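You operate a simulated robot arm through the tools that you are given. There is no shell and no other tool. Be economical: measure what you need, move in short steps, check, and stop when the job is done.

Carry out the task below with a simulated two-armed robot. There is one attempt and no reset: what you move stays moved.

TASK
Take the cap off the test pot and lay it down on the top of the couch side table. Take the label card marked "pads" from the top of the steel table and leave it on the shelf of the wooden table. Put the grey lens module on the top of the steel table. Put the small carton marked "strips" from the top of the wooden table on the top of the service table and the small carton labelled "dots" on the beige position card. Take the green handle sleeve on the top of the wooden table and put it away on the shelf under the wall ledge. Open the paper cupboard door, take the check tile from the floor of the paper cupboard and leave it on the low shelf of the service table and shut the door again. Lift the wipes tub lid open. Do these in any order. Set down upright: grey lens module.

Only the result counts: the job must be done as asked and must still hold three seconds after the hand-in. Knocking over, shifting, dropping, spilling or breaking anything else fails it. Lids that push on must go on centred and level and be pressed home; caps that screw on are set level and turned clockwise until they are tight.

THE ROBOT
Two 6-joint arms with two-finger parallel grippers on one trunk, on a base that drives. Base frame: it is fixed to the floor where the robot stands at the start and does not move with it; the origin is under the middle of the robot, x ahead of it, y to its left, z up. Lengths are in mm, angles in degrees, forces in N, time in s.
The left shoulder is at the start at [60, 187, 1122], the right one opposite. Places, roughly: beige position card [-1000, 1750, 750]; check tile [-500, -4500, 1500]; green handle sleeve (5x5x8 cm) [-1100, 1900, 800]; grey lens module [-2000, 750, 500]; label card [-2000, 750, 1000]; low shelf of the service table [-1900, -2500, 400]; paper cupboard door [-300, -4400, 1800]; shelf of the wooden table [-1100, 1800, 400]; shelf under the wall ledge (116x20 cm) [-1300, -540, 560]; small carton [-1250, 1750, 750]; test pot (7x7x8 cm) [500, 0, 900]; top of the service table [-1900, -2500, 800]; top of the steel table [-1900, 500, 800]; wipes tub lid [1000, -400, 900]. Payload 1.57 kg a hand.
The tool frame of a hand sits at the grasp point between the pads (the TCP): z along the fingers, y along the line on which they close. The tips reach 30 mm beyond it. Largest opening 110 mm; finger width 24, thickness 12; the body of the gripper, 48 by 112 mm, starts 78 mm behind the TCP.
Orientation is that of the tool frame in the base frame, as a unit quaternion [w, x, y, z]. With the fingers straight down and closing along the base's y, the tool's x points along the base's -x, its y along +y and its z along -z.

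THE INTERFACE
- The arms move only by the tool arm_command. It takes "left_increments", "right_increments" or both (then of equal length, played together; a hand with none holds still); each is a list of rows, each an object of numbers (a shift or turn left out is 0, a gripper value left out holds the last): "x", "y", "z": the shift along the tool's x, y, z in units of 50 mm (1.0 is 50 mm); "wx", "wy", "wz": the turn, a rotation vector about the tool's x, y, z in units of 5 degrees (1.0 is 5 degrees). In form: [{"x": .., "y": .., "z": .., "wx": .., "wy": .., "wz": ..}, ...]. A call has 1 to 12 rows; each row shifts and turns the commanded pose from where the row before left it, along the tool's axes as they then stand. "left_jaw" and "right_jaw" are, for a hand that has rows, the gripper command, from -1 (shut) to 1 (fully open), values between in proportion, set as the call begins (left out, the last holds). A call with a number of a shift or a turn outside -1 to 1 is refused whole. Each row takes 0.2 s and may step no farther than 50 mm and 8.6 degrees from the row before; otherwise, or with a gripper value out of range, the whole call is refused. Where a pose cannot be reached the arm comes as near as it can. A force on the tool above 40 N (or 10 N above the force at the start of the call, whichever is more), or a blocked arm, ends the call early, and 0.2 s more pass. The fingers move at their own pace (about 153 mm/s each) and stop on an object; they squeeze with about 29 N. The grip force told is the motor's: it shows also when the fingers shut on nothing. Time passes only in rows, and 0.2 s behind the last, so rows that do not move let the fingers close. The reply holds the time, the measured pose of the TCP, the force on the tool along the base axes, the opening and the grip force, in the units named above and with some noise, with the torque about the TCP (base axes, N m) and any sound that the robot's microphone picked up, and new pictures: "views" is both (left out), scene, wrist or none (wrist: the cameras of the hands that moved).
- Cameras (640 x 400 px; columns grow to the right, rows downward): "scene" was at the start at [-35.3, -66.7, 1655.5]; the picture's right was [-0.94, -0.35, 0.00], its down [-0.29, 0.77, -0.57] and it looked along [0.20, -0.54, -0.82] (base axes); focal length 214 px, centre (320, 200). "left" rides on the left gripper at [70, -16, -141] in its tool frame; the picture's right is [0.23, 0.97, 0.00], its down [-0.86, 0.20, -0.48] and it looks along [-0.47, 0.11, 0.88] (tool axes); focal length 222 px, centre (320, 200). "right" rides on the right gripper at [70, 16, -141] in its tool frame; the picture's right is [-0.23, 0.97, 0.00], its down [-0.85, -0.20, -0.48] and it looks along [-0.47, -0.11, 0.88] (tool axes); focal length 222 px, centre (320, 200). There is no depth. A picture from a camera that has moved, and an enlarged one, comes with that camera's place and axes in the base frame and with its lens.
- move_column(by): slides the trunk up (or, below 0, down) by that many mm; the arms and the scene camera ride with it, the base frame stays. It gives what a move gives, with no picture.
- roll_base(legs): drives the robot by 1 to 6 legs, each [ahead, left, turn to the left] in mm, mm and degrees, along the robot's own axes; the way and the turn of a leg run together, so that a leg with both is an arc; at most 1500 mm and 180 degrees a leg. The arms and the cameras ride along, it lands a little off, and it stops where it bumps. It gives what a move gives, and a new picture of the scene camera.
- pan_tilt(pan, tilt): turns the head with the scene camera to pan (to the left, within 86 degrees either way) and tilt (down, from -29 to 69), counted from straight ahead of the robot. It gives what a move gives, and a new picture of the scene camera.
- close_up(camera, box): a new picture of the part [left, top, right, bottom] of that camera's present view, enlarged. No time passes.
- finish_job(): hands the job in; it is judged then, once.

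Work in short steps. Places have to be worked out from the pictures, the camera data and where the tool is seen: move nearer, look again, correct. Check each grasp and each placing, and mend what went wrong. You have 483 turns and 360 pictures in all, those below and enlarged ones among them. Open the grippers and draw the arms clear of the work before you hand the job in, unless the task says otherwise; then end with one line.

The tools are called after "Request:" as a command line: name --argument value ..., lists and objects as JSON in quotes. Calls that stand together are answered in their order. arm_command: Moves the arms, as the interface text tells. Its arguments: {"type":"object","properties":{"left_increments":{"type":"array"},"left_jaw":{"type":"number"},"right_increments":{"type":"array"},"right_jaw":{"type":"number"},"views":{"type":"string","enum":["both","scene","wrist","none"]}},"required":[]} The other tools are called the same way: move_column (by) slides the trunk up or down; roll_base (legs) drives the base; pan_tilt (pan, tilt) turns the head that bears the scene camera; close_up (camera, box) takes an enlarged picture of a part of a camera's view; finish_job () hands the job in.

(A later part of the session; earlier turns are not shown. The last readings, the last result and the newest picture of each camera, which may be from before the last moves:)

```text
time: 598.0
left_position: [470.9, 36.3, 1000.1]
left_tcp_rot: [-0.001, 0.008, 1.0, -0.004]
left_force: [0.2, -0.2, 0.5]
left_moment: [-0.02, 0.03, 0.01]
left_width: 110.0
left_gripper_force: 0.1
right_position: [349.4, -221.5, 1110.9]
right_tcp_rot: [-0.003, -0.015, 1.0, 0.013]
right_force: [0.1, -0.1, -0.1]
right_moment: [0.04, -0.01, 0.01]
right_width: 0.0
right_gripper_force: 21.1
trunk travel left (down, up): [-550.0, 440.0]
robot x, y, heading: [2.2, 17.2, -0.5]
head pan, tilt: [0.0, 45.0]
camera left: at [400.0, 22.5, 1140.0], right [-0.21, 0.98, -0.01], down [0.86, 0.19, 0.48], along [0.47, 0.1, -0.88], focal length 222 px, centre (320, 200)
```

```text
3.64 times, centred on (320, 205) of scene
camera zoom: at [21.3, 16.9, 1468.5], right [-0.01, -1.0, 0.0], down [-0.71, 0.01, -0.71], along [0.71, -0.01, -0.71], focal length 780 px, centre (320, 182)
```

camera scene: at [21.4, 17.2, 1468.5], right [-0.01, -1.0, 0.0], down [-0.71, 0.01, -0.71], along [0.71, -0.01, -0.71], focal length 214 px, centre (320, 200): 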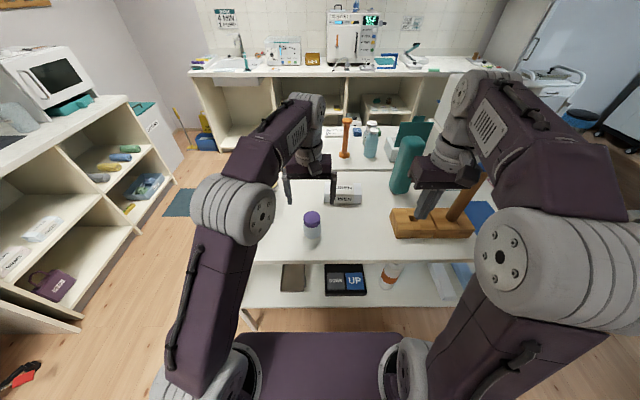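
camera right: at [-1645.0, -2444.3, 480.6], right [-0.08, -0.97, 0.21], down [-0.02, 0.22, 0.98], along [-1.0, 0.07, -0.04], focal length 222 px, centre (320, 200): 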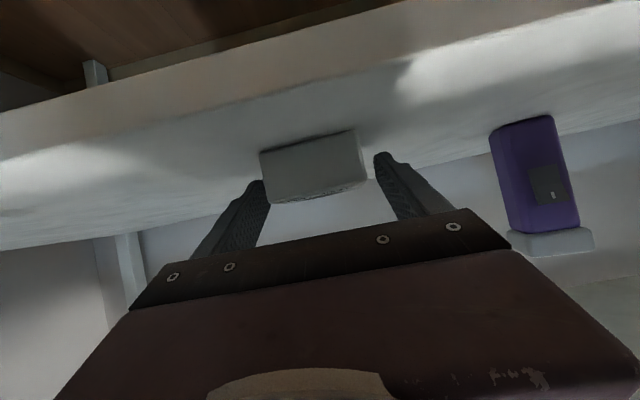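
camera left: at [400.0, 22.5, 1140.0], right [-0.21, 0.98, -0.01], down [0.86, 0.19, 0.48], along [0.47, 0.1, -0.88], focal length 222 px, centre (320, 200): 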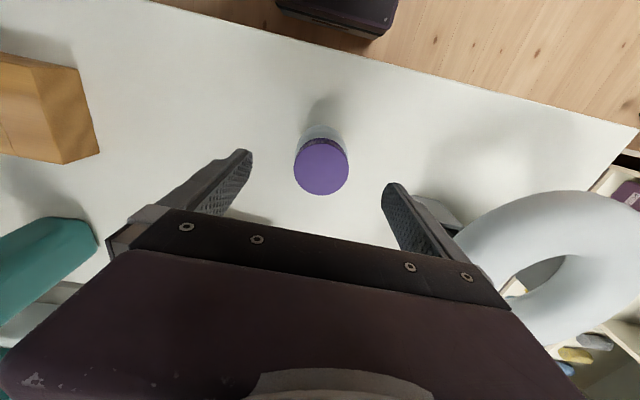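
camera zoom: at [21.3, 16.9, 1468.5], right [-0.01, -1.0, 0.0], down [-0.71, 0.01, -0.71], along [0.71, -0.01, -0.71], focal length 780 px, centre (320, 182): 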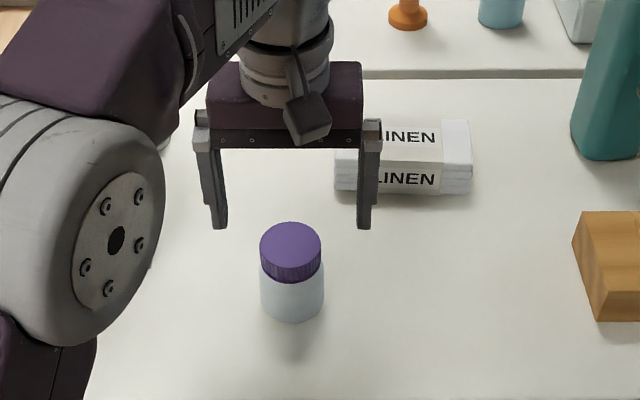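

Best estimate: cap top z≈945, centre (470, 38). Lower to TCP z≈962 (jaw wide) and compare tips with the cap in the picture.

Request:
arm_command --left_increments '[{"z": 0.4, "y": 0.03}, {"z": 0.36}]' --views "none"

Request:
close_up --camera "scene" --box '[270, 170, 370, 250]'

Request:
close_up --camera "left" --box '[180, 80, 460, 255]'

```text
time: 598.6
left_position: [470.9, 37.3, 960.8]
left_tcp_rot: [-0.001, 0.008, 1.0, -0.004]
left_force: [-0.5, 0.6, 0.1]
left_moment: [0.0, -0.01, 0.01]
left_width: 110.1
left_gripper_force: 0.0
right_position: [349.8, -221.5, 1111.4]
right_tcp_rot: [-0.004, -0.015, 1.0, 0.013]
right_force: [0.3, -0.2, 0.9]
right_moment: [0.0, 0.01, -0.02]
right_width: 0.0
right_gripper_force: 21.5
trunk travel left (down, up): [-550.0, 440.0]
robot x, y, heading: [0.8, 17.4, -0.4]
head pan, tilt: [0.0, 45.0]
```

```text
5.00 times, centred on (320, 210) of scene
camera zoom: at [21.7, 16.7, 1468.5], right [-0.01, -1.0, 0.0], down [-0.71, 0.01, -0.71], along [0.71, -0.01, -0.71], focal length 1072 px, centre (320, 150)
```

zoom: 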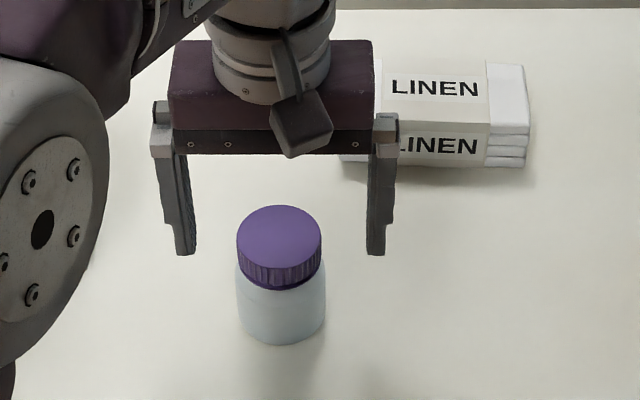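

```text
2.29 times, centred on (320, 168) of left
camera zoom: at [400.0, 23.6, 1101.7], right [-0.21, 0.98, -0.01], down [0.86, 0.19, 0.48], along [0.47, 0.1, -0.88], focal length 508 px, centre (320, 274)
```

zoom: 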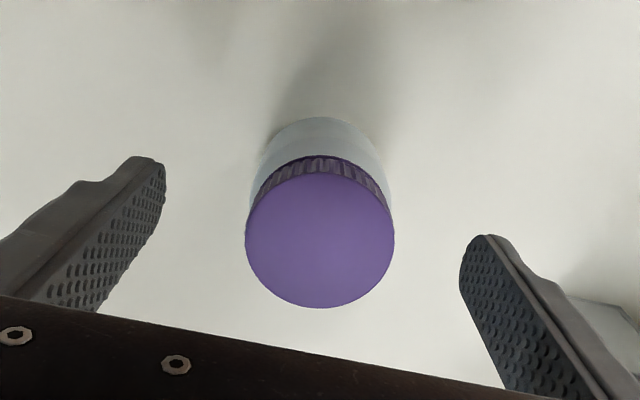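

Cap diameter ≈56 mm puts its top at z≈930, centre (479, 40). Adjust and lower to TCP z≈939.

Request:
arm_command --left_increments '[{"x": -0.16, "y": 0.05}, {"z": 0.43}]' --views "none"

Request:
close_up --camera "left" --box '[180, 80, 460, 255]'

Request:
close_up --camera "scene" --box '[270, 170, 370, 250]'

```text
time: 599.2
left_position: [479.6, 38.9, 940.5]
left_tcp_rot: [-0.002, 0.008, 1.0, -0.003]
left_force: [-0.7, 0.2, -0.6]
left_moment: [-0.04, -0.03, -0.01]
left_width: 109.8
left_gripper_force: 0.1
right_position: [349.6, -222.2, 1111.9]
right_tcp_rot: [-0.005, -0.015, 1.0, 0.013]
right_force: [-0.1, 0.3, 0.2]
right_moment: [0.02, -0.01, 0.01]
right_width: 0.0
right_gripper_force: 21.3
trunk travel left (down, up): [-550.0, 440.0]
robot x, y, heading: [4.1, 15.9, -0.7]
head pan, tilt: [0.0, 45.0]
```

```text
2.29 times, centred on (320, 168) of left
camera zoom: at [408.4, 25.4, 1080.4], right [-0.21, 0.98, -0.01], down [0.86, 0.19, 0.48], along [0.47, 0.1, -0.88], focal length 508 px, centre (320, 274)
```

zoom: 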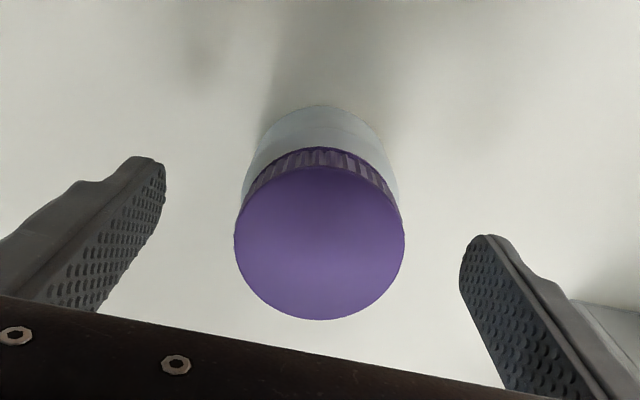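

```text
5.00 times, centred on (320, 210) of scene
camera zoom: at [21.7, 16.6, 1468.5], right [-0.01, -1.0, 0.0], down [-0.71, 0.01, -0.71], along [0.71, -0.01, -0.71], focal length 1072 px, centre (320, 150)
```

zoom: 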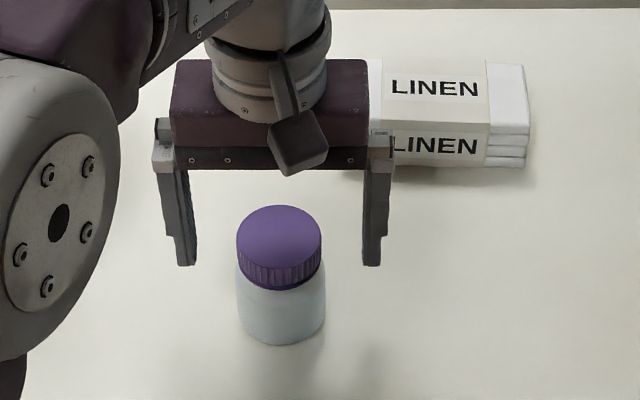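

Consistent: cap top z≈928 at (478, 40), tips at z≈910 beside it. Close the gripper on the cap.

Request:
arm_command --left_increments '[{"z": 0.02}, {}, {}]' --left_jaw -1 --views "wrist"

```text
time: 600.0
left_position: [477.8, 38.2, 939.1]
left_tcp_rot: [-0.001, 0.008, 1.0, -0.004]
left_force: [1.0, 0.4, 1.7]
left_moment: [0.02, 0.01, 0.0]
left_width: 53.4
left_gripper_force: 28.9
right_position: [350.9, -221.4, 1111.4]
right_tcp_rot: [-0.004, -0.016, 1.0, 0.013]
right_force: [0.0, -0.4, -0.6]
right_moment: [0.0, 0.02, 0.03]
right_width: 0.0
right_gripper_force: 20.8
trunk travel left (down, up): [-550.0, 440.0]
robot x, y, heading: [-2.3, 15.9, -0.5]
head pan, tilt: [0.0, 45.0]
camera left: at [408.1, 25.3, 1079.7], right [-0.21, 0.98, -0.01], down [0.86, 0.19, 0.48], along [0.47, 0.1, -0.88], focal length 222 px, centre (320, 200)
```

left: 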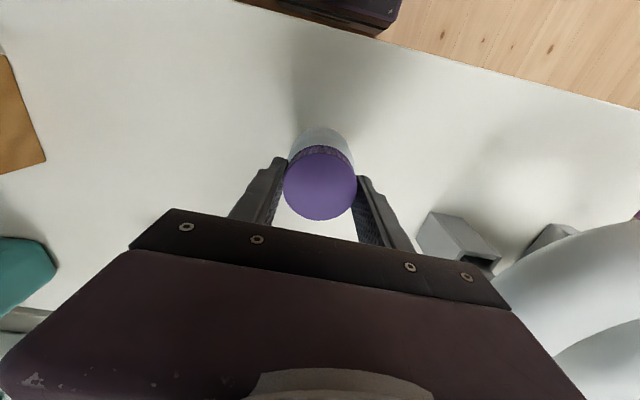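

Gripped on the cap (53 mm). Turn counter-clockwise 60° and watch the torque.

Request:
arm_command --left_increments '[{"wz": -1}, {"wz": -1}, {"wz": -1}, {"wz": -1}, {"wz": -1}, {"wz": -1}, {"wz": -1}, {"wz": -1}, {"wz": -1}, {"wz": -1}, {"wz": -1}, {"wz": -1}]' --views "wrist"

```text
time: 602.6
left_position: [478.5, 39.8, 940.4]
left_tcp_rot: [-0.004, -0.494, 0.87, -0.002]
left_force: [1.6, -1.8, 2.5]
left_moment: [-0.02, -0.11, -0.04]
left_width: 53.4
left_gripper_force: 28.8
right_position: [349.4, -222.6, 1111.9]
right_tcp_rot: [-0.004, -0.016, 1.0, 0.014]
right_force: [0.6, 0.3, -0.5]
right_moment: [-0.02, 0.03, -0.01]
right_width: 0.0
right_gripper_force: 21.0
trunk travel left (down, up): [-550.0, 440.0]
robot x, y, heading: [-1.6, 14.7, -0.5]
head pan, tilt: [0.0, 45.0]
camera left: at [456.5, -27.7, 1080.0], right [-0.95, 0.3, 0.0], down [0.27, 0.84, 0.47], along [0.14, 0.45, -0.88], focal length 222 px, centre (320, 200)
```

left: 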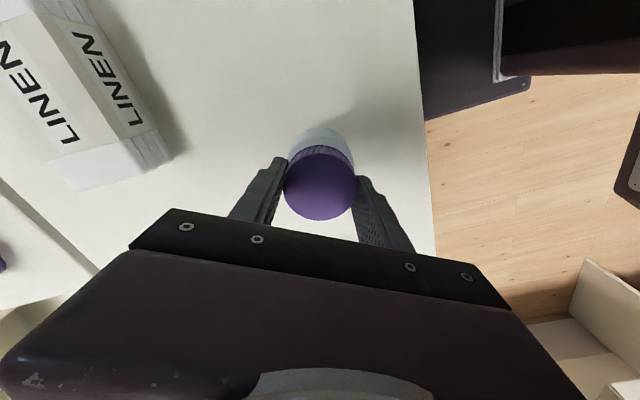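

Low torque; continue another 60° and then test a slight lift.

Request:
arm_command --left_increments '[{"wz": -1}, {"wz": -1}, {"wz": -1}, {"wz": -1}, {"wz": -1}, {"wz": -1}, {"wz": -1}, {"wz": -1}, {"wz": -1}, {"wz": -1}, {"wz": -1}, {"wz": -1}]' --views "none"

Request:
arm_command --left_increments '[{"z": -0.1}, {"z": -0.1}]' --views "none"

Request:
close_up --camera "scene" --box '[270, 170, 370, 250]'

```text
time: 605.2
left_position: [479.3, 39.8, 939.6]
left_tcp_rot: [0.003, 0.863, -0.506, 0.001]
left_force: [0.0, -0.1, 2.0]
left_moment: [0.0, -0.08, -0.02]
left_width: 53.6
left_gripper_force: 29.1
right_position: [350.4, -222.5, 1111.3]
right_tcp_rot: [-0.004, -0.015, 1.0, 0.012]
right_force: [0.2, -0.2, 1.0]
right_moment: [-0.03, 0.04, 0.03]
right_width: 0.1
right_gripper_force: 21.4
trunk travel left (down, up): [-550.0, 440.0]
robot x, y, heading: [2.2, 18.1, -0.3]
head pan, tilt: [0.0, 45.0]
```

```text
time: 605.8
left_position: [478.5, 39.9, 949.7]
left_tcp_rot: [0.004, 0.862, -0.507, 0.001]
left_force: [-0.2, 0.2, -1.6]
left_moment: [-0.01, -0.01, 0.0]
left_width: 53.5
left_gripper_force: 28.8
right_position: [349.9, -222.1, 1110.9]
right_tcp_rot: [-0.004, -0.016, 1.0, 0.013]
right_force: [0.2, -0.3, -0.4]
right_moment: [0.02, 0.02, -0.01]
right_width: 0.0
right_gripper_force: 20.9
trunk travel left (down, up): [-550.0, 440.0]
robot x, y, heading: [4.2, 14.4, -0.4]
head pan, tilt: [0.0, 45.0]
```

```text
5.00 times, centred on (320, 210) of scene
camera zoom: at [21.6, 16.7, 1468.5], right [-0.01, -1.0, 0.0], down [-0.71, 0.01, -0.71], along [0.71, -0.01, -0.71], focal length 1072 px, centre (320, 150)
```

zoom: 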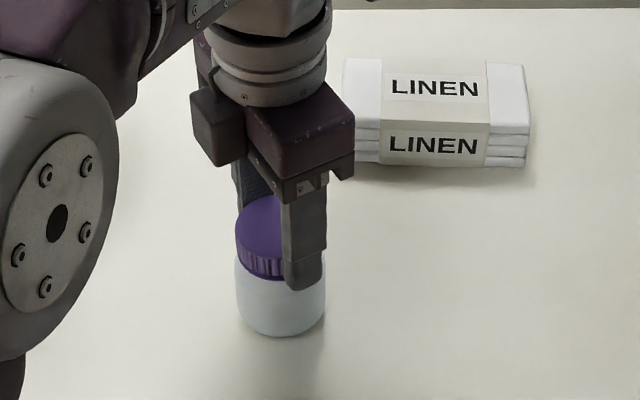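

The whole pot lifted, so it is screwed and the pot turned along. Set it down, release, and wind the left wrist back; the right hand will hold the body.

Request:
arm_command --left_increments '[{"z": 0.1}, {"z": 0.11}, {}]' --views "none"

Request:
arm_command --left_increments '[{}, {}, {"z": -0.5}, {"z": -0.6}, {"wz": 1}, {"wz": 1}, {"wz": 1}, {"wz": 1}, {"wz": 1}, {"wz": 1}, {"wz": 1}, {"wz": 1}]' --left_jaw 0.6 --views "none"

Request:
arm_command --left_increments '[{"wz": 1}, {"wz": 1}, {"wz": 1}, {"wz": 1}, {"wz": 1}, {"wz": 1}, {"wz": 1}, {"wz": 1}, {"wz": 1}, {"wz": 1}, {"wz": 1}, {"wz": 1}]' --views "none"

Request:
arm_command --left_increments '[{"wz": 1}, {"wz": 1}, {"wz": 1}, {"wz": 1}, {"wz": 1}, {"wz": 1}, {"wz": 1}, {"wz": 1}, {"wz": 1}, {"wz": 1}, {"wz": 1}, {"wz": 1}]' --views "scene"

```text
time: 606.6
left_position: [479.9, 39.0, 939.7]
left_tcp_rot: [0.003, 0.862, -0.506, 0.001]
left_force: [1.2, 0.0, 4.9]
left_moment: [0.08, -0.06, -0.04]
left_width: 53.5
left_gripper_force: 29.2
right_position: [349.0, -221.8, 1111.9]
right_tcp_rot: [-0.003, -0.015, 1.0, 0.013]
right_force: [1.1, 0.7, 0.6]
right_moment: [0.01, 0.02, 0.03]
right_width: 0.0
right_gripper_force: 21.1
trunk travel left (down, up): [-550.0, 440.0]
robot x, y, heading: [-0.3, 17.7, -0.7]
head pan, tilt: [0.0, 45.0]
```

```text
time: 609.2
left_position: [480.0, 39.2, 993.1]
left_tcp_rot: [-0.003, -0.636, 0.772, -0.002]
left_force: [0.1, -0.2, -0.8]
left_moment: [0.08, 0.02, 0.0]
left_width: 88.1
left_gripper_force: 0.1
right_position: [349.2, -222.2, 1112.0]
right_tcp_rot: [-0.004, -0.015, 1.0, 0.013]
right_force: [0.0, -0.4, 0.1]
right_moment: [-0.04, 0.0, 0.02]
right_width: 0.0
right_gripper_force: 21.0
trunk travel left (down, up): [-550.0, 440.0]
robot x, y, heading: [3.7, 15.4, -0.6]
head pan, tilt: [0.0, 45.0]
```

```text
time: 611.8
left_position: [478.0, 38.5, 993.0]
left_tcp_rot: [-0.001, -0.165, 0.986, -0.003]
left_force: [0.2, 0.4, 0.5]
left_moment: [-0.06, 0.01, -0.04]
left_width: 87.9
left_gripper_force: 0.0
right_position: [350.4, -222.0, 1110.6]
right_tcp_rot: [-0.003, -0.016, 1.0, 0.013]
right_force: [-0.6, 0.4, -0.2]
right_moment: [0.02, -0.02, 0.0]
right_width: 0.0
right_gripper_force: 21.5
trunk travel left (down, up): [-550.0, 440.0]
robot x, y, heading: [-0.9, 14.7, -0.6]
head pan, tilt: [0.0, 45.0]
```

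```text
time: 614.4
left_position: [479.8, 38.7, 993.8]
left_tcp_rot: [0.0, 0.351, 0.937, -0.003]
left_force: [-0.8, 0.0, 0.5]
left_moment: [-0.01, -0.03, 0.02]
left_width: 88.2
left_gripper_force: 0.1
right_position: [349.3, -222.2, 1111.4]
right_tcp_rot: [-0.003, -0.016, 1.0, 0.012]
right_force: [0.3, 0.0, -0.4]
right_moment: [0.0, -0.04, 0.03]
right_width: 0.3
right_gripper_force: 20.8
trunk travel left (down, up): [-550.0, 440.0]
robot x, y, heading: [0.2, 17.9, -0.3]
head pan, tilt: [0.0, 45.0]
camera scene: at [21.6, 16.8, 1468.5], right [-0.01, -1.0, 0.0], down [-0.71, 0.01, -0.71], along [0.71, -0.01, -0.71], focal length 214 px, centre (320, 200)
```

scene: 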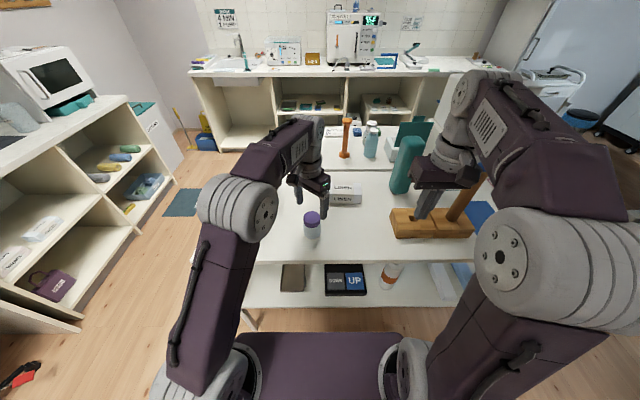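

Back the base 40 mm so both arms reach, then bring the right hand in, pitched forward, towards the pot body.

Request:
roll_base --legs '[[-42, 0, 0]]'

Request:
arm_command --right_increments '[{"y": 0.6, "x": -0.3}, {"y": 0.6, "x": -0.3}, {"wy": -1, "x": -0.2, "y": 0.2}, {"wy": -1, "x": -0.2, "y": 0.2}, {"wy": -1, "x": -0.2, "y": 0.2}, {"wy": -1, "x": -0.1, "y": 0.2}, {"wy": -1, "y": 0.2, "z": 0.1}, {"wy": -1, "y": 0.2, "z": 0.1}, {"wy": -1, "y": 0.2, "z": 0.1}, {"wy": -1, "y": 0.2, "z": 0.1}, {"wy": -1, "y": 0.2}, {"wy": -1, "y": 0.2}]' --right_jaw 0.8 --views "none"

```text
time: 615.3
left_position: [436.4, 39.0, 993.3]
left_tcp_rot: [0.001, 0.349, 0.937, -0.004]
left_force: [-0.4, 0.2, 0.3]
left_moment: [-0.02, -0.04, -0.01]
left_width: 88.0
left_gripper_force: 0.0
right_position: [307.7, -221.0, 1110.9]
right_tcp_rot: [-0.005, -0.015, 1.0, 0.013]
right_force: [-0.4, 0.4, -0.1]
right_moment: [0.01, -0.02, 0.02]
right_width: 0.0
right_gripper_force: 21.1
trunk travel left (down, up): [-550.0, 440.0]
robot x, y, heading: [-37.4, 17.4, -0.5]
head pan, tilt: [0.0, 45.0]
camera scene: at [-19.9, 17.1, 1468.5], right [-0.01, -1.0, 0.0], down [-0.71, 0.01, -0.71], along [0.71, -0.01, -0.71], focal length 214 px, centre (320, 200)
```

scene: 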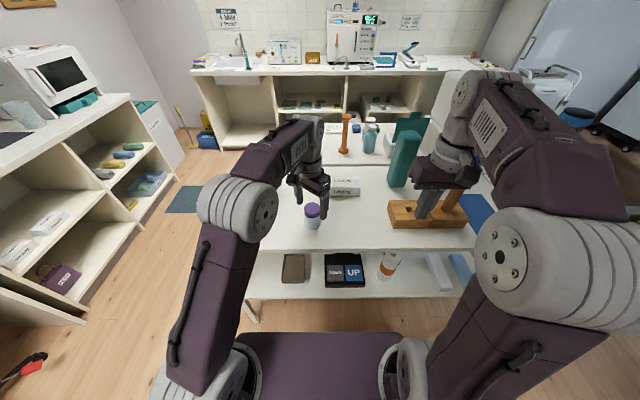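

```text
time: 617.9
left_position: [436.8, 40.9, 993.8]
left_tcp_rot: [0.0, 0.348, 0.937, -0.003]
left_force: [7.4, 12.8, 4.3]
left_moment: [-1.41, 0.84, -0.09]
left_width: 86.1
left_gripper_force: 0.0
right_position: [376.6, -60.7, 1099.9]
right_tcp_rot: [0.418, -0.009, 0.908, 0.017]
right_force: [-6.9, -13.0, -3.7]
right_moment: [-0.36, 0.19, 0.05]
right_width: 87.6
right_gripper_force: 0.1
trunk travel left (down, up): [-550.0, 440.0]
robot x, y, heading: [-38.7, 15.8, -0.3]
head pan, tilt: [0.0, 45.0]
```

The hands touched; move the right hand aside 70 mm and lower it in front of the pot instead.

Request:
arm_command --right_increments '[{"y": -0.7}, {"y": -0.7}, {"x": 0.6, "z": 0.55}, {"x": 0.6, "z": 0.55}, {"x": 0.6, "z": 0.55}, {"x": 0.5, "z": 0.5}]' --views "both"

```text
time: 619.3
left_position: [437.7, 39.5, 992.4]
left_tcp_rot: [0.0, 0.349, 0.937, -0.003]
left_force: [1.1, -0.1, -0.1]
left_moment: [0.02, 0.0, 0.01]
left_width: 87.9
left_gripper_force: 0.0
right_position: [401.9, -125.7, 945.5]
right_tcp_rot: [0.416, -0.001, 0.909, 0.019]
right_force: [0.3, 1.6, -0.3]
right_moment: [-0.09, 0.02, -0.07]
right_width: 98.9
right_gripper_force: 0.0
right hand out of reach, approached as far as the arm can: row 1, 2, 5, 6
trunk travel left (down, up): [-550.0, 440.0]
robot x, y, heading: [-44.0, 14.3, -0.7]
head pan, tilt: [0.0, 45.0]
camera scene: at [-18.3, 17.3, 1468.5], right [-0.01, -1.0, 0.0], down [-0.71, 0.01, -0.71], along [0.71, -0.01, -0.71], focal length 214 px, centre (320, 200)
camera right: at [249.0, -113.3, 987.0], right [0.13, 0.97, 0.2], down [0.2, -0.23, 0.95], along [0.97, -0.08, -0.22], focal length 222 px, centre (320, 200)
```

scene: 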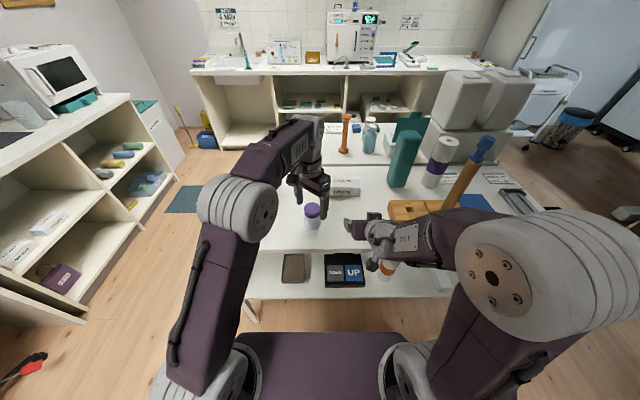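
right: 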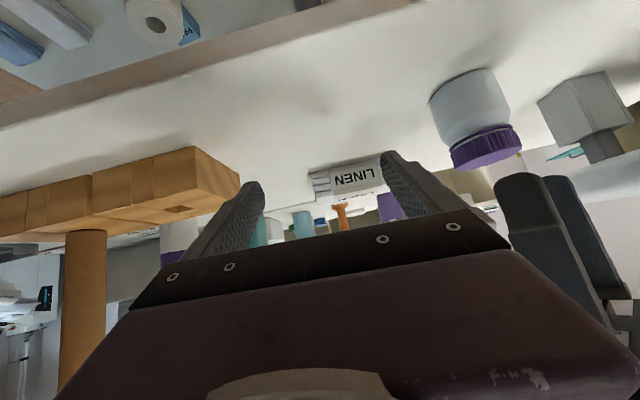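

Yaw the right hand ~37° so it approaches the pot from the front-right, giving the wrist room.

Request:
arm_command --right_increments '[{"wx": -0.7, "wz": -0.6}, {"wx": -0.7, "wz": -0.6}, {"wx": -0.7, "wz": -0.6}, {"wx": -0.7, "wz": -0.6}, {"wx": -0.7, "wz": -0.6}, {"wx": -0.7, "wz": -0.6}, {"wx": -0.7, "wz": -0.6}, {"wx": -0.7, "wz": -0.6}]' --views "none"

```text
time: 621.1
left_position: [437.9, 39.8, 993.4]
left_tcp_rot: [0.0, 0.35, 0.937, -0.004]
left_force: [0.3, 0.3, -0.1]
left_moment: [0.0, -0.01, 0.03]
left_width: 88.1
left_gripper_force: 0.0
right_position: [302.6, 103.5, 934.3]
right_tcp_rot: [0.4, -0.291, 0.857, 0.147]
right_force: [1.3, 1.4, -0.2]
right_moment: [0.01, -0.01, 0.0]
right_width: 99.1
right_gripper_force: 0.1
right hand out of reach, approached as far as the arm can: row 1, 2, 3, 4, 5, 6, 7, 8
trunk travel left (down, up): [-550.0, 440.0]
robot x, y, heading: [-44.5, 17.7, -0.5]
head pan, tilt: [0.0, 45.0]
```

Inner limit shifted it. Use a descent from above instead: raise/offset the left hand, bring the right hand over the pot.

Request:
arm_command --left_increments '[{"z": -0.9}, {"z": -0.9}, {"z": -0.9}, {}, {}]' --right_increments '[{"z": -0.3, "x": -0.5}, {"z": -0.3, "x": -0.5}, {"z": 0.0, "x": -0.6}, {"z": 0.2, "x": -0.6}, {"z": 0.3, "x": -0.6}]' --views "scene"

```text
time: 622.3
left_position: [419.7, 53.5, 1111.5]
left_tcp_rot: [0.004, 0.346, 0.938, -0.005]
left_force: [0.5, -0.2, -0.4]
left_moment: [-0.01, -0.01, -0.01]
left_width: 88.1
left_gripper_force: 0.1
left hand out of reach, approached as far as the arm can: row 3
right_position: [371.4, 149.7, 1037.0]
right_tcp_rot: [0.392, -0.296, 0.859, 0.142]
right_force: [-0.2, 0.2, -0.5]
right_moment: [0.02, 0.0, -0.03]
right_width: 98.9
right_gripper_force: 0.1
trunk travel left (down, up): [-550.0, 440.0]
robot x, y, heading: [-39.4, 17.2, -0.5]
head pan, tilt: [0.0, 45.0]
camera scene: at [-19.4, 18.3, 1468.5], right [-0.01, -1.0, 0.0], down [-0.71, 0.01, -0.71], along [0.71, -0.01, -0.71], focal length 214 px, centre (320, 200)
```

scene: 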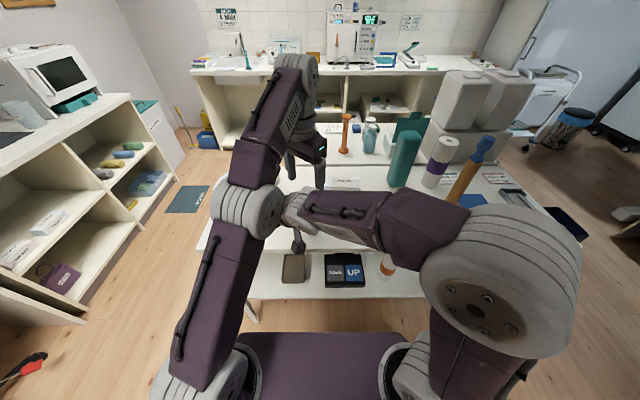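

The arms are getting crossed; reverse the right hand's last moves to untangle.

Request:
arm_command --right_increments '[{"z": -0.3, "x": 0.6}, {"z": -0.2, "x": 0.6}, {"x": 0.6}, {"z": 0.3, "x": 0.5}, {"z": 0.3, "x": 0.5}]' --views "none"

Request:
arm_command --right_increments '[{"wx": 0.7, "wz": 0.6}, {"wx": 0.7, "wz": 0.6}, {"wx": 0.7, "wz": 0.6}, {"wx": 0.7, "wz": 0.6}, {"wx": 0.7, "wz": 0.6}, {"wx": 0.7, "wz": 0.6}, {"wx": 0.7, "wz": 0.6}, {"wx": 0.7, "wz": 0.6}]' --views "none"

```text
time: 623.5
left_position: [418.6, 49.0, 1108.9]
left_tcp_rot: [0.001, 0.349, 0.937, -0.003]
left_force: [0.5, 0.2, 0.2]
left_moment: [-0.03, 0.02, 0.01]
left_width: 87.8
left_gripper_force: 0.1
right_position: [303.2, 103.7, 933.2]
right_tcp_rot: [0.399, -0.293, 0.856, 0.149]
right_force: [0.4, 0.0, 0.0]
right_moment: [-0.01, -0.02, 0.01]
right_width: 99.1
right_gripper_force: 0.0
trunk travel left (down, up): [-550.0, 440.0]
robot x, y, heading: [-38.1, 15.7, -0.7]
head pan, tilt: [0.0, 45.0]
```

```text
time: 625.3
left_position: [418.8, 48.8, 1109.0]
left_tcp_rot: [0.002, 0.35, 0.937, -0.003]
left_force: [0.4, 0.2, 0.2]
left_moment: [0.02, 0.0, -0.03]
left_width: 88.2
left_gripper_force: 0.0
right_position: [302.7, 102.5, 932.9]
right_tcp_rot: [0.419, -0.007, 0.908, 0.018]
right_force: [-0.2, 0.1, -0.1]
right_moment: [0.02, -0.03, -0.02]
right_width: 99.1
right_gripper_force: 0.1
trunk travel left (down, up): [-550.0, 440.0]
robot x, y, heading: [-44.8, 13.0, -0.5]
head pan, tilt: [0.0, 45.0]
```

Right hand is in front of the table at y≈102. Shift to y≈40 and lower to z≈884, then approach the pot straight ahead.

Request:
arm_command --right_increments '[{"y": -0.62}, {"y": -0.62}, {"x": 0.37, "z": 0.32}, {"x": 0.37, "z": 0.32}]' --views "wrist"

```text
time: 626.3
left_position: [420.8, 48.8, 1109.3]
left_tcp_rot: [0.001, 0.35, 0.937, -0.002]
left_force: [0.2, -0.3, 0.1]
left_moment: [0.02, 0.01, 0.01]
left_width: 87.9
left_gripper_force: 0.2
right_position: [303.7, 42.4, 883.4]
right_tcp_rot: [0.418, -0.008, 0.908, 0.019]
right_force: [1.0, 0.4, 1.0]
right_moment: [-0.01, 0.03, 0.01]
right_width: 99.0
right_gripper_force: 0.2
trunk travel left (down, up): [-550.0, 440.0]
robot x, y, heading: [-39.0, 17.7, -0.6]
head pan, tilt: [0.0, 45.0]
camera right: at [151.7, 53.4, 922.3], right [0.12, 0.97, 0.2], down [0.2, -0.22, 0.96], along [0.97, -0.07, -0.22], focal length 222 px, centre (320, 200)
```

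right: 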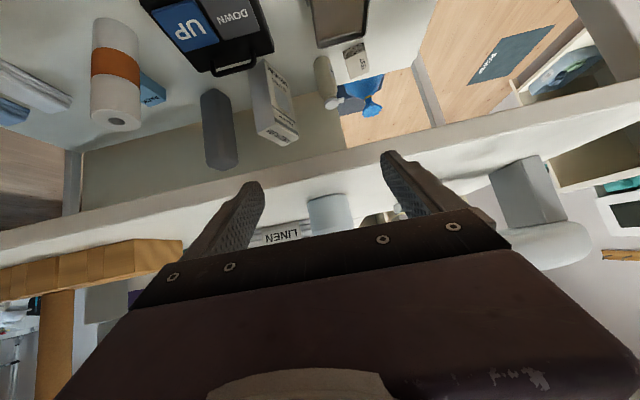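

Pot is centred between the fingers. Raise 5 mm and advance 164 mm so the jaws straddle the body.

Request:
arm_command --right_increments '[{"x": -0.08, "z": -0.065}, {"x": -0.53, "z": 0.62}, {"x": -0.53, "z": 0.62}, {"x": -0.53, "z": 0.62}, {"x": -0.53, "z": 0.62}]' --views "both"

```text
time: 627.5
left_position: [419.6, 48.0, 1108.8]
left_tcp_rot: [0.001, 0.349, 0.937, -0.004]
left_force: [-0.6, 0.2, -0.6]
left_moment: [0.01, 0.03, 0.01]
left_width: 87.9
left_gripper_force: 0.0
right_position: [467.7, 46.3, 887.5]
right_tcp_rot: [0.418, -0.008, 0.908, 0.018]
right_force: [-0.9, 0.7, 0.6]
right_moment: [0.0, 0.02, 0.05]
right_width: 98.9
right_gripper_force: 0.0
trunk travel left (down, up): [-550.0, 440.0]
robot x, y, heading: [-41.5, 15.8, -0.5]
head pan, tilt: [0.0, 45.0]
camera scene: at [-18.8, 17.2, 1468.5], right [-0.01, -1.0, 0.0], down [-0.71, 0.01, -0.71], along [0.71, -0.01, -0.71], focal length 214 px, centre (320, 200)
camera right: at [315.6, 57.6, 927.1], right [0.12, 0.97, 0.2], down [0.2, -0.22, 0.96], along [0.97, -0.07, -0.22], focal length 222 px, centre (320, 200)
```

scene: 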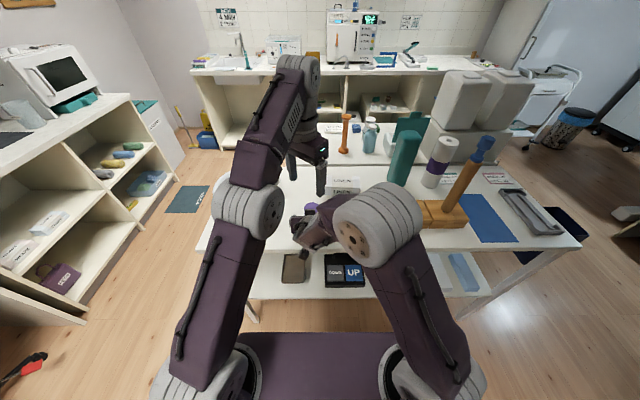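
right: 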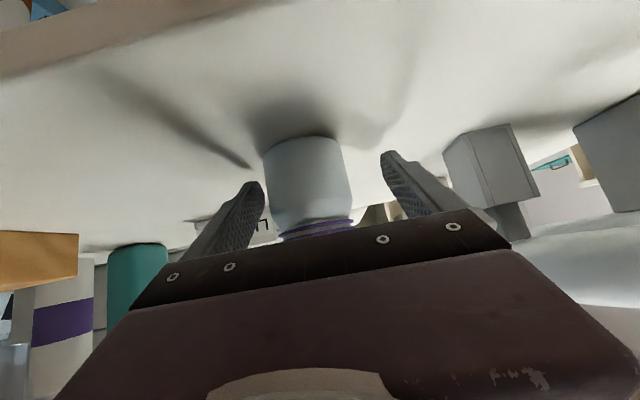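

Centre by −6 mm and close the right gripper on the pot body.

Request:
arm_command --right_increments '[{"y": -0.14}, {}]' --views "none"

Request:
arm_command --right_increments '[{}, {}, {}]' --right_jaw -1 --views "wrist"

```text
time: 628.1
left_position: [417.8, 48.9, 1110.0]
left_tcp_rot: [0.002, 0.349, 0.937, -0.003]
left_force: [0.5, -0.2, -0.5]
left_moment: [0.01, 0.02, -0.02]
left_width: 87.9
left_gripper_force: 0.0
right_position: [469.8, 40.0, 887.8]
right_tcp_rot: [0.418, -0.009, 0.908, 0.019]
right_force: [0.6, 0.4, 0.0]
right_moment: [-0.02, -0.01, 0.02]
right_width: 98.8
right_gripper_force: 0.0
trunk travel left (down, up): [-550.0, 440.0]
robot x, y, heading: [-42.5, 17.1, -0.5]
head pan, tilt: [0.0, 45.0]
```

```text
time: 628.9
left_position: [418.3, 48.6, 1109.8]
left_tcp_rot: [0.002, 0.349, 0.937, -0.003]
left_force: [-0.5, -0.3, -0.2]
left_moment: [-0.01, 0.05, 0.02]
left_width: 87.8
left_gripper_force: 0.1
right_position: [469.3, 40.3, 888.0]
right_tcp_rot: [0.418, -0.008, 0.908, 0.019]
right_force: [1.0, -0.7, 1.9]
right_moment: [-0.08, -0.06, 0.02]
right_width: 60.5
right_gripper_force: 29.3
trunk travel left (down, up): [-550.0, 440.0]
robot x, y, heading: [-38.4, 15.5, -0.7]
head pan, tilt: [0.0, 45.0]
camera right: at [314.9, 50.5, 927.3], right [0.12, 0.97, 0.2], down [0.2, -0.22, 0.96], along [0.97, -0.07, -0.22], focal length 222 px, centre (320, 200)
```

right: 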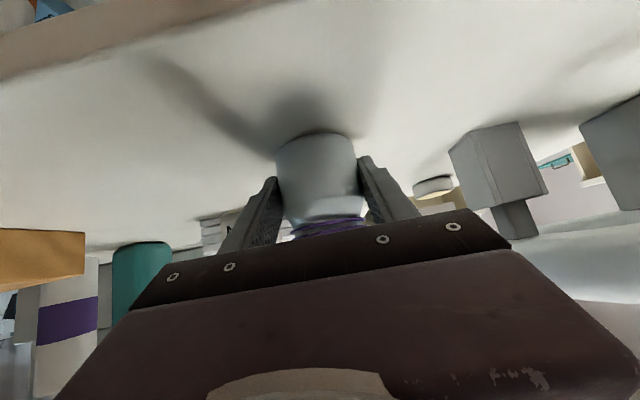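

Body held (60.5 mm). Bring the left hand back over the cap at yaw ≈−30°, jaw ~66 mm, down to TCP z≈948.

Request:
arm_command --left_increments '[{"x": -0.52, "y": 0.33, "wz": -1}, {"x": -0.5, "y": 0.38, "wz": -1}, {"z": 0.7}, {"z": 0.7}]' --left_jaw 0.2 --views "wrist"

```text
time: 630.0
left_position: [443.8, 55.4, 1019.7]
left_tcp_rot: [0.008, 0.266, 0.964, -0.004]
left_force: [2.0, -1.2, 4.8]
left_moment: [-0.12, 0.04, 0.07]
left_width: 65.4
left_gripper_force: 0.0
left hand out of reach, approached as far as the arm can: row 1, 2
right_position: [464.4, 37.9, 883.8]
right_tcp_rot: [0.414, -0.009, 0.91, 0.018]
right_force: [-2.5, 0.4, 3.0]
right_moment: [-0.13, -0.51, -0.04]
right_width: 60.0
right_gripper_force: 29.1
trunk travel left (down, up): [-550.0, 440.0]
robot x, y, heading: [-41.0, 17.4, -0.3]
head pan, tilt: [0.0, 45.0]
stopped in row 4 (left hand): the force on the tool passed its limit at 49 N (the readings are from after the stop); the commanded pose is now the measured one
camera left: at [372.8, 80.1, 1159.0], right [0.3, 0.95, -0.01], down [0.83, -0.26, 0.49], along [0.47, -0.16, -0.87], focal length 222 px, centre (320, 200)
```

left: 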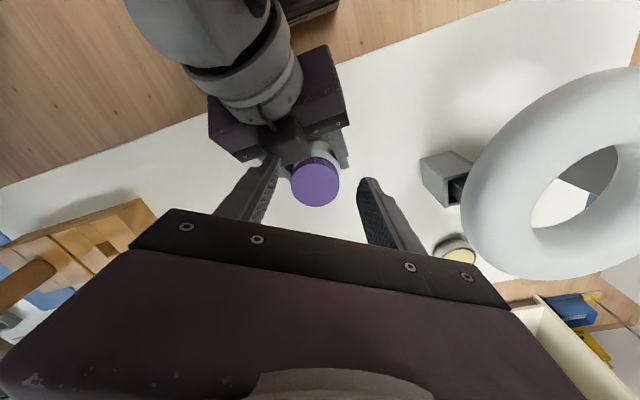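

The left fingers met the right gripper and the arm is at its outer reach. Raise the left, then lift the held pot slightly and bring it 50 mm nearer.

Request:
arm_command --left_increments '[{"z": -0.8}, {"z": -0.5}]' --views "none"

Request:
arm_command --right_increments '[{"x": -0.4, "z": -0.35}, {"x": -0.4, "z": -0.35}, {"x": 0.33, "z": -0.38}, {"x": 0.33, "z": -0.38}]' --views "both"

```text
time: 630.6
left_position: [442.6, 56.5, 1083.7]
left_tcp_rot: [0.006, 0.266, 0.964, -0.006]
left_force: [0.1, -0.2, -0.3]
left_moment: [-0.01, -0.01, -0.01]
left_width: 66.1
left_gripper_force: 0.2
right_position: [465.6, 38.8, 882.4]
right_tcp_rot: [0.414, -0.01, 0.91, 0.018]
right_force: [-0.1, 0.5, 6.3]
right_moment: [-0.16, -0.07, 0.02]
right_width: 60.1
right_gripper_force: 28.9
trunk travel left (down, up): [-550.0, 440.0]
robot x, y, heading: [-40.7, 13.3, -0.6]
head pan, tilt: [0.0, 45.0]
```

```text
time: 631.6
left_position: [443.5, 55.1, 1084.1]
left_tcp_rot: [0.006, 0.266, 0.964, -0.005]
left_force: [-0.1, 0.1, 0.3]
left_moment: [0.03, -0.02, 0.02]
left_width: 66.0
left_gripper_force: 0.0
right_position: [416.0, 36.2, 936.4]
right_tcp_rot: [0.413, -0.008, 0.91, 0.016]
right_force: [0.1, 0.5, -0.3]
right_moment: [0.03, -0.03, 0.01]
right_width: 60.1
right_gripper_force: 28.7
trunk travel left (down, up): [-550.0, 440.0]
robot x, y, heading: [-42.9, 17.1, -0.7]
head pan, tilt: [0.0, 45.0]
camera scene: at [-21.0, 17.0, 1468.5], right [-0.01, -1.0, 0.0], down [-0.71, 0.01, -0.71], along [0.71, -0.01, -0.71], focal length 214 px, centre (320, 200)
camera right: at [262.0, 47.0, 977.7], right [0.12, 0.97, 0.19], down [0.21, -0.22, 0.95], along [0.97, -0.07, -0.23], focal length 222 px, centre (320, 200)
```

scene: 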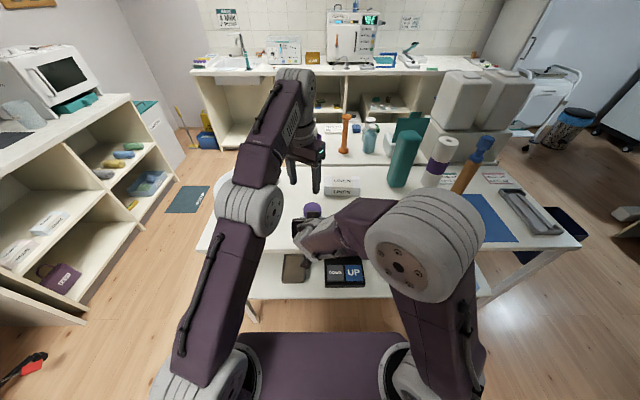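
right: 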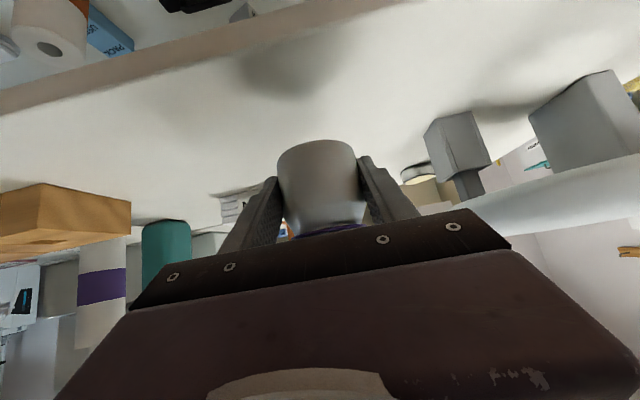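

Pot is lifted clear (its axis ≈(425, 36), cap z≈949–976). Align the left hand above it with yaw ≈−20° and look before descending.

Request:
arm_command --left_increments '[{"x": 0.12, "y": -0.52}, {"wz": -1}, {"wz": -1}]' --views "wrist"

```text
time: 632.4
left_position: [424.9, 37.5, 1084.3]
left_tcp_rot: [0.006, 0.181, 0.983, -0.006]
left_force: [0.6, 0.2, 0.2]
left_moment: [0.03, 0.0, 0.03]
left_width: 66.1
left_gripper_force: 0.0
right_position: [414.8, 35.4, 936.8]
right_tcp_rot: [0.414, -0.009, 0.91, 0.017]
right_force: [-0.3, -0.2, -0.7]
right_moment: [0.0, 0.01, -0.01]
right_width: 59.9
right_gripper_force: 28.7
trunk travel left (down, up): [-550.0, 440.0]
robot x, y, heading: [-43.2, 16.9, -0.5]
head pan, tilt: [0.0, 45.0]
camera left: at [351.6, 49.0, 1223.6], right [0.13, 0.99, -0.01], down [0.87, -0.11, 0.49], along [0.48, -0.08, -0.87], focal length 222 px, centre (320, 200)
```

left: 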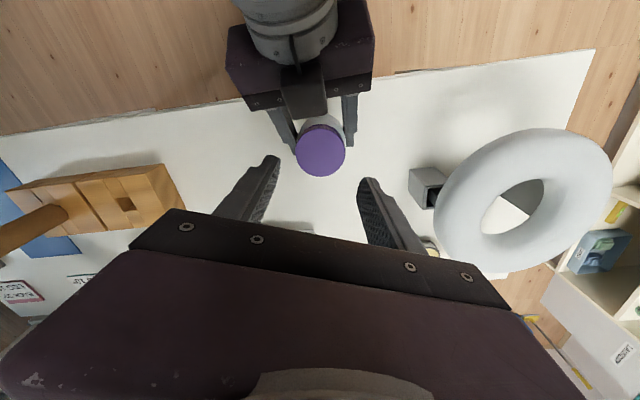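

Cap seen at (423, 36), top z≈978. Rotate to yaw ≈−40°, descend to TCP z≈993 and close on the cap.

Request:
arm_command --left_increments '[{"wz": 1}, {"wz": 1}, {"wz": 1}, {"wz": 1}, {"z": 0.6}, {"z": 0.6}, {"z": 0.6}]' --views "wrist"

```text
time: 634.0
left_position: [426.0, 36.6, 994.9]
left_tcp_rot: [0.008, 0.348, 0.937, -0.005]
left_force: [2.8, 4.2, 8.7]
left_moment: [-0.18, 0.19, -0.02]
left_width: 61.1
left_gripper_force: 0.0
right_position: [415.3, 35.5, 934.7]
right_tcp_rot: [0.411, -0.009, 0.911, 0.017]
right_force: [-2.8, -3.9, -10.0]
right_moment: [0.41, -0.22, -0.02]
right_width: 60.2
right_gripper_force: 29.3
trunk travel left (down, up): [-550.0, 440.0]
robot x, y, heading: [-41.2, 15.5, -0.7]
head pan, tilt: [0.0, 45.0]
camera left: at [360.8, 72.8, 1133.8], right [0.47, 0.89, -0.01], down [0.77, -0.4, 0.49], along [0.43, -0.23, -0.87], focal length 222 px, centre (320, 200)
```

left: 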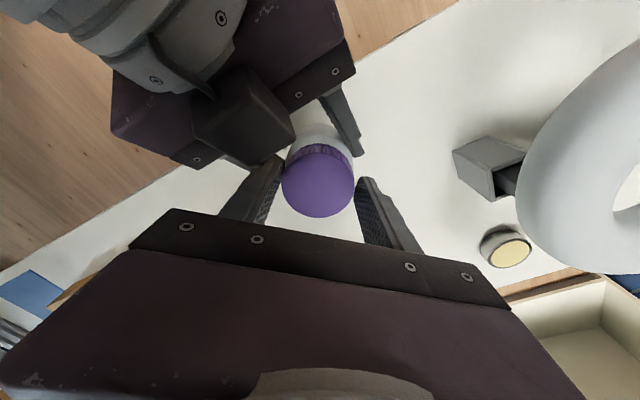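

Close on the cap and turn counter-clockwise 45°, then 25° more.

Request:
arm_command --left_increments '[{}, {}, {}, {"wz": -1}, {"wz": -1}, {"wz": -1}, {"wz": -1}, {"wz": -1}, {"wz": -1}, {"wz": -1}, {"wz": -1}, {"wz": -1}]' --left_jaw -1 --views "none"

Request:
arm_command --left_increments '[{"wz": -1}, {"wz": -1}, {"wz": -1}, {"wz": -1}, {"wz": -1}]' --views "none"

```text
time: 636.6
left_position: [426.3, 36.6, 994.4]
left_tcp_rot: [0.005, -0.037, 0.999, -0.008]
left_force: [4.2, -3.3, 5.9]
left_moment: [0.39, -0.37, -0.05]
left_width: 53.3
left_gripper_force: 29.1
right_position: [415.9, 37.6, 937.0]
right_tcp_rot: [0.413, -0.01, 0.911, 0.018]
right_force: [-3.3, 2.5, -6.4]
right_moment: [-0.46, 0.24, 0.04]
right_width: 60.1
right_gripper_force: 28.4
trunk travel left (down, up): [-550.0, 440.0]
robot x, y, heading: [-41.4, 14.6, -0.4]
head pan, tilt: [0.0, 45.0]
```

```text
time: 637.8
left_position: [426.1, 36.2, 994.3]
left_tcp_rot: [0.004, -0.252, 0.968, -0.009]
left_force: [10.2, -7.1, 6.7]
left_moment: [0.31, -0.43, -0.1]
left_width: 53.3
left_gripper_force: 28.9
right_position: [415.4, 37.2, 936.3]
right_tcp_rot: [0.412, -0.009, 0.911, 0.017]
right_force: [-10.9, 7.1, -7.9]
right_moment: [-0.75, -0.02, 0.17]
right_width: 59.8
right_gripper_force: 29.2
trunk travel left (down, up): [-550.0, 440.0]
robot x, y, heading: [-46.8, 17.7, -0.6]
head pan, tilt: [0.0, 45.0]
```

Low torque, the cap is turning. Ratchet: open, wind back 50°, grip, turn 45° — repeat.

Request:
arm_command --left_increments '[{}, {}, {"wz": 1}, {"wz": 1}, {"wz": 1}, {"wz": 1}, {"wz": 1}, {"wz": 1}, {"wz": 1}, {"wz": 1}, {"wz": 1}, {"wz": 1}]' --left_jaw 0.15 --views "none"

Request:
arm_command --left_increments '[{}, {}, {}, {"wz": -1}, {"wz": -1}, {"wz": -1}, {"wz": -1}, {"wz": -1}, {"wz": -1}, {"wz": -1}, {"wz": -1}, {"wz": -1}]' --left_jaw -1 --views "none"

Request:
arm_command --left_increments '[{}, {}, {"wz": 1}, {"wz": 1}, {"wz": 1}, {"wz": 1}, {"wz": 1}, {"wz": 1}, {"wz": 1}, {"wz": 1}, {"wz": 1}, {"wz": 1}]' --left_jaw 0.15 --views "wrist"

```text
time: 638.9
left_position: [423.7, 33.7, 994.4]
left_tcp_rot: [-0.001, -0.141, 0.99, -0.01]
left_force: [1.4, -3.0, 4.3]
left_moment: [0.04, 0.03, -0.05]
left_width: 60.7
left_gripper_force: 0.1
right_position: [415.7, 36.9, 936.0]
right_tcp_rot: [0.413, -0.009, 0.911, 0.017]
right_force: [-2.3, 2.5, -4.2]
right_moment: [-0.19, -0.11, 0.03]
right_width: 59.1
right_gripper_force: 29.1
trunk travel left (down, up): [-550.0, 440.0]
robot x, y, heading: [-41.1, 16.7, -0.4]
head pan, tilt: [0.0, 45.0]
stopped in row 5 (right hand): the force on the tool passed its limit at 41 N (the readings are from after the stop); the commanded pose is now the measured one
```

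```text
time: 641.7
left_position: [424.7, 33.4, 994.0]
left_tcp_rot: [-0.001, -0.51, 0.86, -0.014]
left_force: [5.6, 0.4, 0.6]
left_moment: [-0.21, 0.91, -0.51]
left_width: 53.2
left_gripper_force: 28.8
right_position: [415.1, 38.5, 935.3]
right_tcp_rot: [0.412, -0.013, 0.911, 0.021]
right_force: [-4.8, -0.5, -1.0]
right_moment: [0.19, -1.3, 0.48]
right_width: 59.2
right_gripper_force: 28.8
trunk travel left (down, up): [-550.0, 440.0]
robot x, y, heading: [-45.4, 18.5, -0.7]
head pan, tilt: [0.0, 45.0]
stopped in row 12 (left hand): the force on the tool passed its limit at 40 N (the readings are from after the stop); the commanded pose is now the measured one
```

```text
time: 644.3
left_position: [424.6, 32.7, 995.7]
left_tcp_rot: [0.005, -0.098, 0.995, -0.012]
left_force: [-1.3, 1.0, -1.0]
left_moment: [0.0, 0.0, 0.01]
left_width: 64.2
left_gripper_force: 0.8
right_position: [414.7, 38.6, 936.0]
right_tcp_rot: [0.411, -0.01, 0.911, 0.019]
right_force: [1.2, -0.8, -0.9]
right_moment: [0.05, 0.03, -0.04]
right_width: 59.1
right_gripper_force: 28.9
trunk travel left (down, up): [-550.0, 440.0]
robot x, y, heading: [-44.7, 15.2, -0.7]
head pan, tilt: [0.0, 45.0]
camera left: at [357.9, 7.6, 1135.2], right [-0.41, 0.91, -0.03], down [0.79, 0.37, 0.48], along [0.45, 0.18, -0.88], focal length 222 px, centre (320, 200)
```

left: 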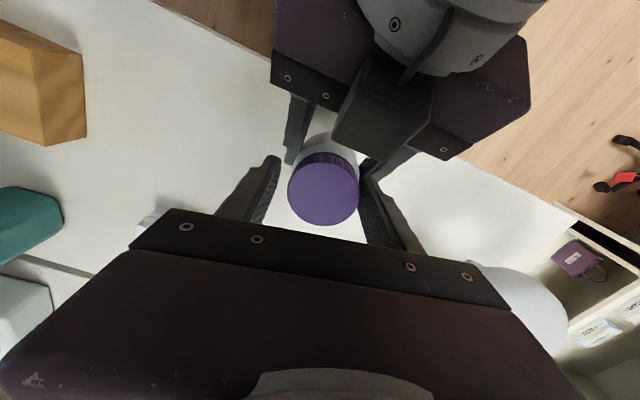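

Grip again and test-lift gently to see whether the cap is free.

Request:
arm_command --left_increments '[{"y": 0.05}, {}, {}, {"z": -0.06}, {"z": -0.06}, {"z": -0.06}]' --left_jaw -1 --views "wrist"

```text
time: 645.7
left_position: [424.2, 35.6, 1002.4]
left_tcp_rot: [0.002, -0.098, 0.995, -0.011]
left_force: [1.3, 14.6, -34.4]
left_moment: [0.19, 0.2, 0.11]
left_width: 53.9
left_gripper_force: 29.4
right_position: [415.8, 39.7, 938.0]
right_tcp_rot: [0.415, -0.009, 0.909, 0.019]
right_force: [-1.3, -13.3, 32.3]
right_moment: [0.68, -0.56, -0.23]
right_width: 58.8
right_gripper_force: 28.3
trunk travel left (down, up): [-550.0, 440.0]
robot x, y, heading: [-41.4, 17.4, -0.7]
head pan, tilt: [0.0, 45.0]
camera left: at [357.2, 10.6, 1143.6], right [-0.41, 0.91, -0.02], down [0.8, 0.37, 0.48], along [0.44, 0.18, -0.88], focal length 222 px, centre (320, 200)
```

left: 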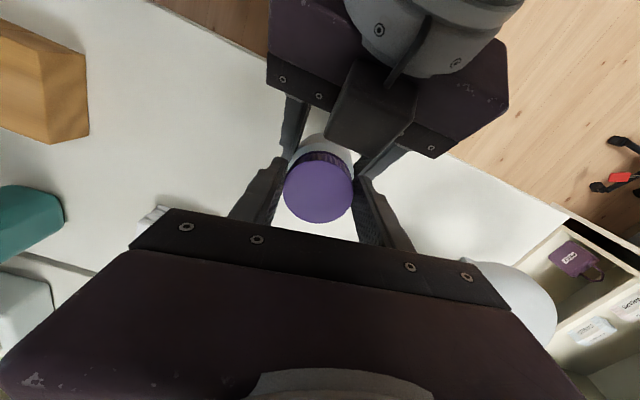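

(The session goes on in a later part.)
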